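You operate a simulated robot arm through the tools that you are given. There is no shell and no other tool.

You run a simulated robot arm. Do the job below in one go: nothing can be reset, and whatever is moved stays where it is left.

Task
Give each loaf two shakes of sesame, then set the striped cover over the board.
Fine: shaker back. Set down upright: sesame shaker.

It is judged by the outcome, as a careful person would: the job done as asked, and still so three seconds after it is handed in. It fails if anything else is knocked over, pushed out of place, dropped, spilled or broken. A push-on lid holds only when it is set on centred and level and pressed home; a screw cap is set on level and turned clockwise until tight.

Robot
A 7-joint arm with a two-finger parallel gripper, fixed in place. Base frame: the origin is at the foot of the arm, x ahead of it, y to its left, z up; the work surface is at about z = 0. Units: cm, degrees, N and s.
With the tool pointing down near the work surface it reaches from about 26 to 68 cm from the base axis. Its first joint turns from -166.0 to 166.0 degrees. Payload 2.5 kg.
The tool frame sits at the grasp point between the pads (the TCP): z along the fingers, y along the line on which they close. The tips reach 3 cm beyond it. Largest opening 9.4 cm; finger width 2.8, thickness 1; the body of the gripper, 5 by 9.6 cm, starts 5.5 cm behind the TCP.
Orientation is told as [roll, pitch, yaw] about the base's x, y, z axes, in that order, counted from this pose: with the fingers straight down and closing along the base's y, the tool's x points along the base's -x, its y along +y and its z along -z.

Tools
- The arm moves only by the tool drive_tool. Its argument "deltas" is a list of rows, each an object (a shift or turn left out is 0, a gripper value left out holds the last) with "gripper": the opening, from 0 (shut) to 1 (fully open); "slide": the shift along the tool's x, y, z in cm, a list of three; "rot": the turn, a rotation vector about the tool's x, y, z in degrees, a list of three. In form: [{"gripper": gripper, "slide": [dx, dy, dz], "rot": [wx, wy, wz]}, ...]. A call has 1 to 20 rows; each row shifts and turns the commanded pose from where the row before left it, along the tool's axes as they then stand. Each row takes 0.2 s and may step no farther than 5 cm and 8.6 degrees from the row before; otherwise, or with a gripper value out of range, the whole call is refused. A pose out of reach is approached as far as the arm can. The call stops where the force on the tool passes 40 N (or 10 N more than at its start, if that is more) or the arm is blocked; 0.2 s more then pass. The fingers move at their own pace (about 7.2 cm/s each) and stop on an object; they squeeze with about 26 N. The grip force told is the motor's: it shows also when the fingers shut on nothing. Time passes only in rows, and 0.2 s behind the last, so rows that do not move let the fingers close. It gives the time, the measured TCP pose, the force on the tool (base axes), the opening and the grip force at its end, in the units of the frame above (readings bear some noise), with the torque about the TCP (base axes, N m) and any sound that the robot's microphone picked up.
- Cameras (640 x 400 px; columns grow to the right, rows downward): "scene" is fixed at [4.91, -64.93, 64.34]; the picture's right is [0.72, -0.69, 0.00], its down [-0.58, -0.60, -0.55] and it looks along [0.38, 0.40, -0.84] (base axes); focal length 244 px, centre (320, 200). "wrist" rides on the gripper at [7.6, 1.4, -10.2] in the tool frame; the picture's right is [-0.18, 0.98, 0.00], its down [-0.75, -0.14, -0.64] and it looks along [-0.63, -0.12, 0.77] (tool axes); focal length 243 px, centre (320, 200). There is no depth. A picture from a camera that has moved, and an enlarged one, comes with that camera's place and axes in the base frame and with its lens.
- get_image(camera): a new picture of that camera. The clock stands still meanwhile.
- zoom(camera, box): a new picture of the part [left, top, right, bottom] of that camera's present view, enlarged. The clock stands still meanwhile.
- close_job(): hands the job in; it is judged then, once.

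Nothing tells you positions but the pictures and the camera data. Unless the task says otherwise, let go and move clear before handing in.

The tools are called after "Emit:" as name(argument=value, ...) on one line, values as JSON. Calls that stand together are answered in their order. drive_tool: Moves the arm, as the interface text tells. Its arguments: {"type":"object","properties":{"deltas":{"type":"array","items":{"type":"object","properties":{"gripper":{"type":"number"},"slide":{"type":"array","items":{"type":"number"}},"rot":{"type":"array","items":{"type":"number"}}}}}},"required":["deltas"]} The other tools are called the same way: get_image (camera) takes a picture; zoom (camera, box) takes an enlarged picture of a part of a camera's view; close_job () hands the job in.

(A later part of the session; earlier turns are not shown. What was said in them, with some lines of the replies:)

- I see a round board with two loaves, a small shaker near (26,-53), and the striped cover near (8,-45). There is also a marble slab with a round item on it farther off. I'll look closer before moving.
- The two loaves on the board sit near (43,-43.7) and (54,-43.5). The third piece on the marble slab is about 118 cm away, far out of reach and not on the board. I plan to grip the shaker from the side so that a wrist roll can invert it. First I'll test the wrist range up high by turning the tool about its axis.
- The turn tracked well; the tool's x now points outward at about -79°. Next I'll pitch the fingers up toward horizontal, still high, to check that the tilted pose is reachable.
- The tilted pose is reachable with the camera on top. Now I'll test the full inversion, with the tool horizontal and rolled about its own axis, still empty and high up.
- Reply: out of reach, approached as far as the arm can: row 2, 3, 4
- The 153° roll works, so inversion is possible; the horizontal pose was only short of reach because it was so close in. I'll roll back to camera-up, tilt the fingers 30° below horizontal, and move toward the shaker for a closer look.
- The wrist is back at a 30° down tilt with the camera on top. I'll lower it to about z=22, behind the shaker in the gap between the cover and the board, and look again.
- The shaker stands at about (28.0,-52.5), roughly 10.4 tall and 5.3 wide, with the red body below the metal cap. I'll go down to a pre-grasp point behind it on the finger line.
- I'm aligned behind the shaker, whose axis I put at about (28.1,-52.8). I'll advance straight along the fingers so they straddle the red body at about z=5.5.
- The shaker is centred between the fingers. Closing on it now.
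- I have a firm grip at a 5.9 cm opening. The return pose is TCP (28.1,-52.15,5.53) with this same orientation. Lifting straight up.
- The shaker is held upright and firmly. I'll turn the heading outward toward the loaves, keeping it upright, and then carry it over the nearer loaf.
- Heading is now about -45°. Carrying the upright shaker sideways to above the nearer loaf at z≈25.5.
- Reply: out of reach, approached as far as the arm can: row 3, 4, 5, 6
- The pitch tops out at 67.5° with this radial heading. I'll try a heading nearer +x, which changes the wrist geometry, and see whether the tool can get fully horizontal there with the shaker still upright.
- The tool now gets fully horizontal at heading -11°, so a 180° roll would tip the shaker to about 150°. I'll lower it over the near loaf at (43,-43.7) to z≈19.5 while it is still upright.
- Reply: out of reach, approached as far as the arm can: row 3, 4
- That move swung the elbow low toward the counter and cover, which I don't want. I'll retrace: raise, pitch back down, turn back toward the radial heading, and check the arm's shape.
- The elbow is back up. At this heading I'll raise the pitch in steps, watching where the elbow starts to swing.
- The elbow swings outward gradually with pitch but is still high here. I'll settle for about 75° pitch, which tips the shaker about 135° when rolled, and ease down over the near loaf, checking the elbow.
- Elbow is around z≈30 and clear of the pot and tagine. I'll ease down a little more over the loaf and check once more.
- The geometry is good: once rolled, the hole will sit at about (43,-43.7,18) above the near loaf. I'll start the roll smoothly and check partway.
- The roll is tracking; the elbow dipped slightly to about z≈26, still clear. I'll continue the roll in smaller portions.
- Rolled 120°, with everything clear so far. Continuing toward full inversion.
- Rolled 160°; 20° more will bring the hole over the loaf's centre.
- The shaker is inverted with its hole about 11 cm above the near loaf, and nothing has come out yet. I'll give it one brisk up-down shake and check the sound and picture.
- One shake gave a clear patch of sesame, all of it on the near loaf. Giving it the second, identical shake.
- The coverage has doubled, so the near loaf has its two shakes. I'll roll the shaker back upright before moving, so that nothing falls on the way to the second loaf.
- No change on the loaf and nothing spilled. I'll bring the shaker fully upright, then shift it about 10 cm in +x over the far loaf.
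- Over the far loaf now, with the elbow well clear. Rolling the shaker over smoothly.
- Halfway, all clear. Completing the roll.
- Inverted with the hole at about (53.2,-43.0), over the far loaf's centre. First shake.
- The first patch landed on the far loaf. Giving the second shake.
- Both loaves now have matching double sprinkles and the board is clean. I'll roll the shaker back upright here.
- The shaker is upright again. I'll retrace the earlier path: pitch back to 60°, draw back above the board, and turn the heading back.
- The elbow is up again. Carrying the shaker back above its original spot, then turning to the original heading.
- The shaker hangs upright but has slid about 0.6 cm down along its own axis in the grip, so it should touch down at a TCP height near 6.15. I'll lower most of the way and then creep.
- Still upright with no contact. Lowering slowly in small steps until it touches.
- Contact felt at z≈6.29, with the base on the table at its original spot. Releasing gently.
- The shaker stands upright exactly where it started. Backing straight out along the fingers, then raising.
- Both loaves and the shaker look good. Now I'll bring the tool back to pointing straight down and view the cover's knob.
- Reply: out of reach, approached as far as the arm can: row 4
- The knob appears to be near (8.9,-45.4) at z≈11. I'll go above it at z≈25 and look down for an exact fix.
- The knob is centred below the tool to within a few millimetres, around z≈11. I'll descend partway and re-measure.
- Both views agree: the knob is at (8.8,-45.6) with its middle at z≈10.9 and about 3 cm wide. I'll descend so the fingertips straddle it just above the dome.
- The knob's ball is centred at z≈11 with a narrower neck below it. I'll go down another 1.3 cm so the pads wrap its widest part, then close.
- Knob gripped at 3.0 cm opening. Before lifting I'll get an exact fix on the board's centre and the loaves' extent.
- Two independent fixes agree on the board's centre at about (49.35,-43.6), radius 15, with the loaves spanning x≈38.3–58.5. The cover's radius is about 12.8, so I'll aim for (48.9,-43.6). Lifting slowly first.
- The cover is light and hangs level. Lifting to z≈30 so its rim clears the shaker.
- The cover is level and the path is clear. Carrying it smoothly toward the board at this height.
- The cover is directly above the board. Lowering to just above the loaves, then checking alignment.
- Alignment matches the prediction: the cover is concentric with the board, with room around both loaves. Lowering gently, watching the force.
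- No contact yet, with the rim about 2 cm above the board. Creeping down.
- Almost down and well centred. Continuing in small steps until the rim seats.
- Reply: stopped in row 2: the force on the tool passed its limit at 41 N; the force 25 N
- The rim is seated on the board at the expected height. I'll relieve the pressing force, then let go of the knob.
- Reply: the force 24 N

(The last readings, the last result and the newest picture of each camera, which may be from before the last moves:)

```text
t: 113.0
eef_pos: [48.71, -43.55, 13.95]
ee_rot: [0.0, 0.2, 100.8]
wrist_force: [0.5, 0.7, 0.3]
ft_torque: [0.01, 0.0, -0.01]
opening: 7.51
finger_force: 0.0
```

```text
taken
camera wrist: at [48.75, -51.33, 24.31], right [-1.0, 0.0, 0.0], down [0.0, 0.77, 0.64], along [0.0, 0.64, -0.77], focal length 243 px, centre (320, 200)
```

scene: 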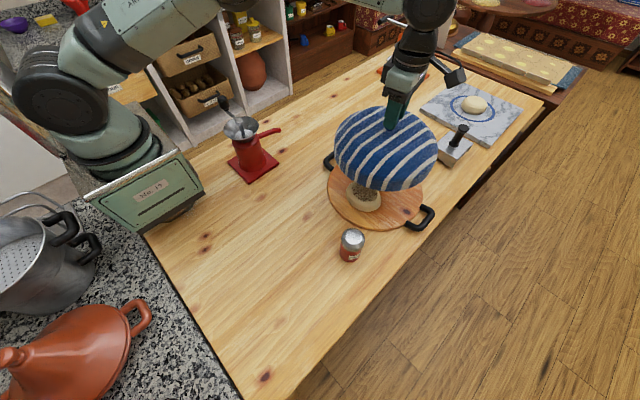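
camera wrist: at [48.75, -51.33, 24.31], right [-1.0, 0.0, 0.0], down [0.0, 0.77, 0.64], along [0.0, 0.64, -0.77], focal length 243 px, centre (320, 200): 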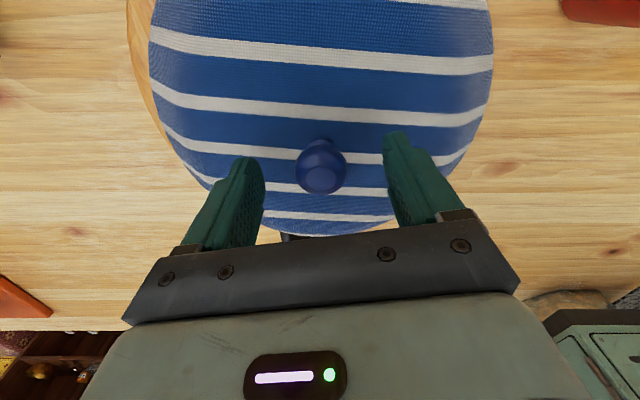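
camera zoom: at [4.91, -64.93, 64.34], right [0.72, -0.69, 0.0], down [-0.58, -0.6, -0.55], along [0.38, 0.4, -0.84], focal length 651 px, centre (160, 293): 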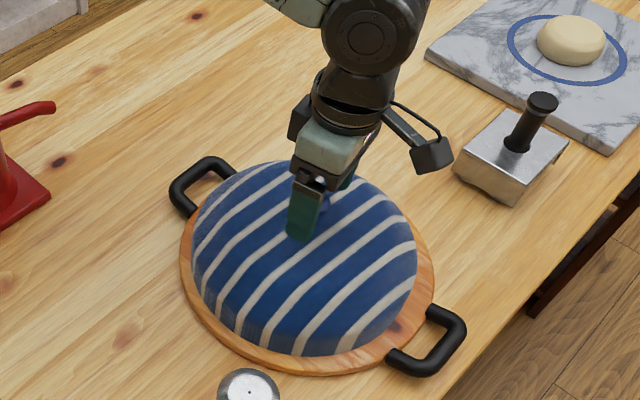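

The cover rests level on the board. Raising straight up and clear of the knob.

Emit:
drive_tool(deltas=[{"slide": [0, 0, -0.8]}, {"slide": [0, 0, -1.5]}, {"slide": [0, 0, -2.5]}, {"slide": [0, 0, -3.0]}, {"slide": [0, 0, -3.0]}, {"slide": [0, 0, -3.0]}, {"slide": [0, 0, -3.0]}, {}])

Emit:
get_image(camera="wrist")

Emit:
get_image(camera="scene")

```text
t: 114.8
eef_pos: [48.81, -43.36, 30.82]
ee_rot: [0.1, 0.0, 100.8]
wrist_force: [-0.6, 0.2, -0.7]
ft_torque: [0.0, 0.0, -0.04]
opening: 7.51
finger_force: 0.0
```

```text
taken
camera wrist: at [48.83, -51.05, 40.98], right [-1.0, 0.0, 0.0], down [0.0, 0.77, 0.64], along [0.0, 0.64, -0.77], focal length 243 px, centre (320, 200)
```

wrist: 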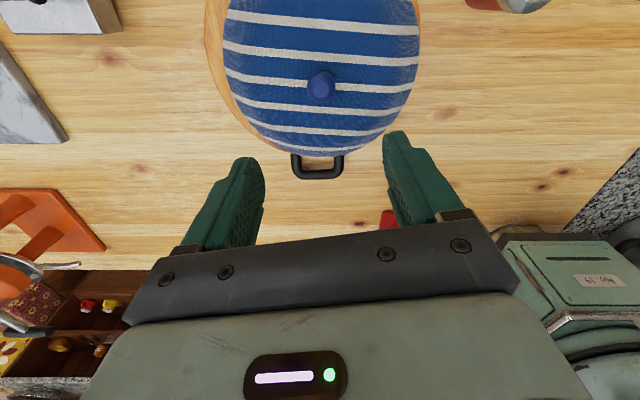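

```text
taken
```

scene: 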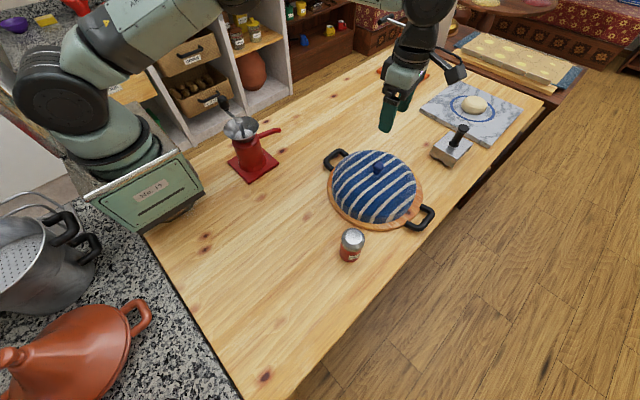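

Emit:
zoom(camera="wrist", box=[190, 0, 450, 190])

Emit:
zoom(camera="scene", box=[310, 130, 450, 270])

```text
2.11 times, centred on (320, 95) of wrist
camera zoom: at [48.83, -51.05, 40.98], right [-1.0, 0.0, 0.0], down [0.0, 0.77, 0.64], along [0.0, 0.64, -0.77], focal length 511 px, centre (320, 421)
```

zoom: 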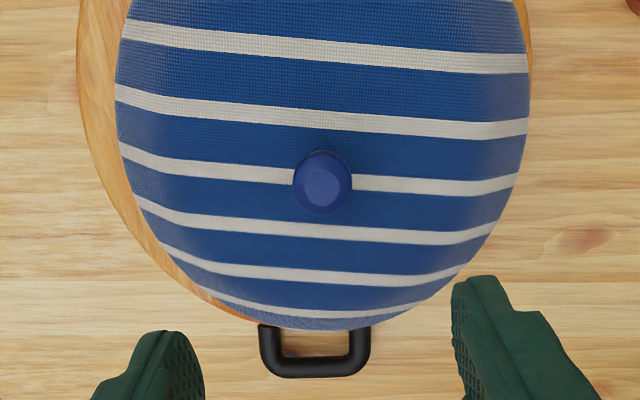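

```text
2.86 times, centred on (380, 200) of scene
camera zoom: at [4.91, -64.93, 64.34], right [0.72, -0.69, 0.0], down [-0.58, -0.6, -0.55], along [0.38, 0.4, -0.84], focal length 698 px, centre (149, 200)
```

zoom: 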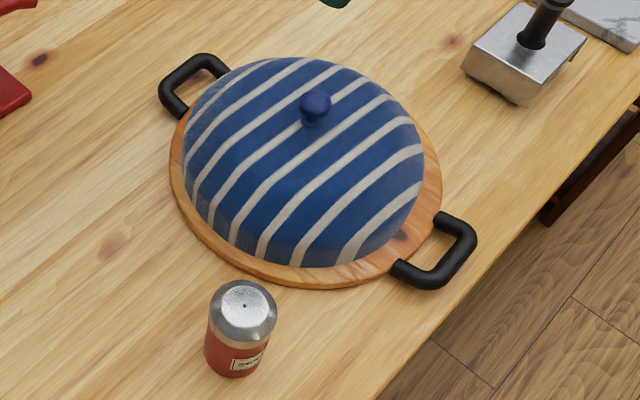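

The cover sits fully within the board, level and over both loaves, and the shaker stands upright in its place. I'll move the arm clear and take a last look.

Emit:
drive_tool(deltas=[{"slide": [-1.1, 2.7, -0.71]}, {"slide": [-1.1, 2.7, -0.71]}, {"slide": [-1.1, 2.7, -0.71]}, {"slide": [-1.1, 2.7, -0.71]}, {"slide": [-1.1, 2.7, -0.71]}, {"slide": [-1.1, 2.7, -0.71]}, {"slide": [-1.1, 2.7, -0.71]}, {}, {}])

Emit:
get_image(camera="scene")

Emit:
zoom(camera="scene", box=[310, 130, 450, 270])

Emit:
get_image(camera="wrist")

```text
t: 116.8
eef_pos: [28.62, -39.61, 35.97]
ee_rot: [0.1, 0.1, 100.8]
wrist_force: [0.2, 0.9, -0.3]
ft_torque: [0.0, -0.06, -0.02]
opening: 7.53
finger_force: 0.1
```

```text
taken
```

scene: 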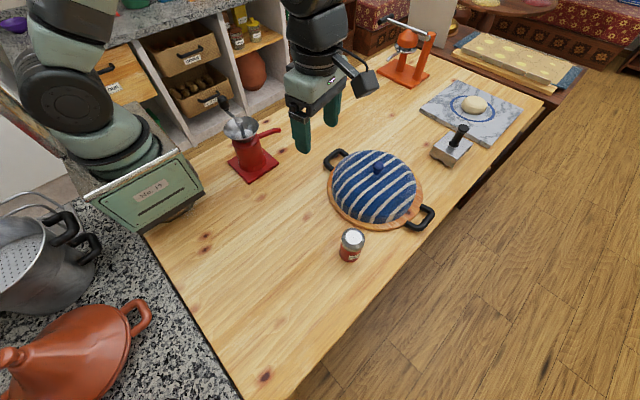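

```text
2.86 times, centred on (380, 200) of scene
camera zoom: at [4.91, -64.93, 64.34], right [0.72, -0.69, 0.0], down [-0.58, -0.6, -0.55], along [0.38, 0.4, -0.84], focal length 698 px, centre (149, 200)
```

zoom: 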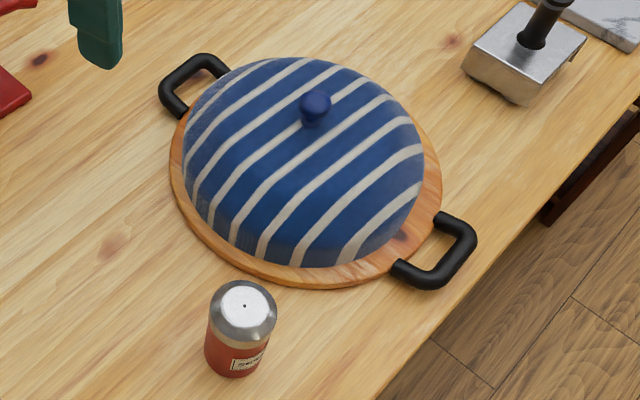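

```text
taken
camera wrist: at [28.64, -47.44, 46.18], right [-1.0, 0.0, 0.0], down [0.0, 0.77, 0.64], along [0.0, 0.64, -0.77], focal length 243 px, centre (320, 200)
```

wrist: 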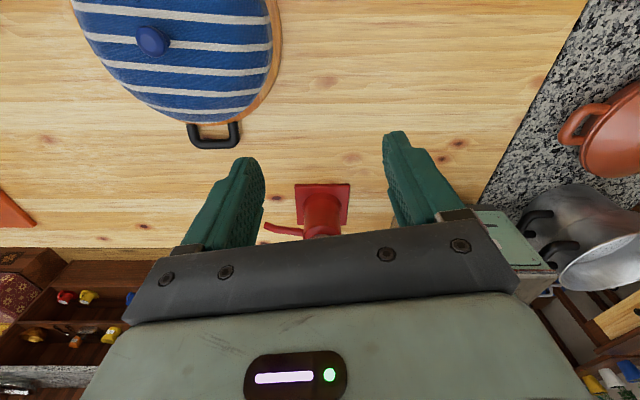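

Both loaves on the board got two shakes each. The cover sits level on the board, the shaker is upright in its original place, and nothing else has moved. The third piece, on the marble slab, is out of reach and not on the board, so I left it alone. The arm is clear, so I'm handing the job in.

Emit:
close_job()

```text
The job is handed in.
```

I gave each of the two loaves on the board two shakes of sesame, then set the striped cover over the board. It has been handed in, and I haven't seen the judgement.

- **Sesame:** All of it landed on the loaves; none showed on the board or table.
- **Shaker:** It is back upright in its original spot.
- **Cover:** It rests level on the board with both loaves underneath. It sits about 1 cm off the board's centre, towards the arm's base, but its whole rim is on the board.
- **Third piece of dough:** I left the one on the marble slab alone. It is about 118 cm from the arm, well out of reach, and not on the board, so I took "each loaf" to mean the two on the board.

Nothing else looked moved or knocked over in the last pictures, and the arm was clear when I handed in.
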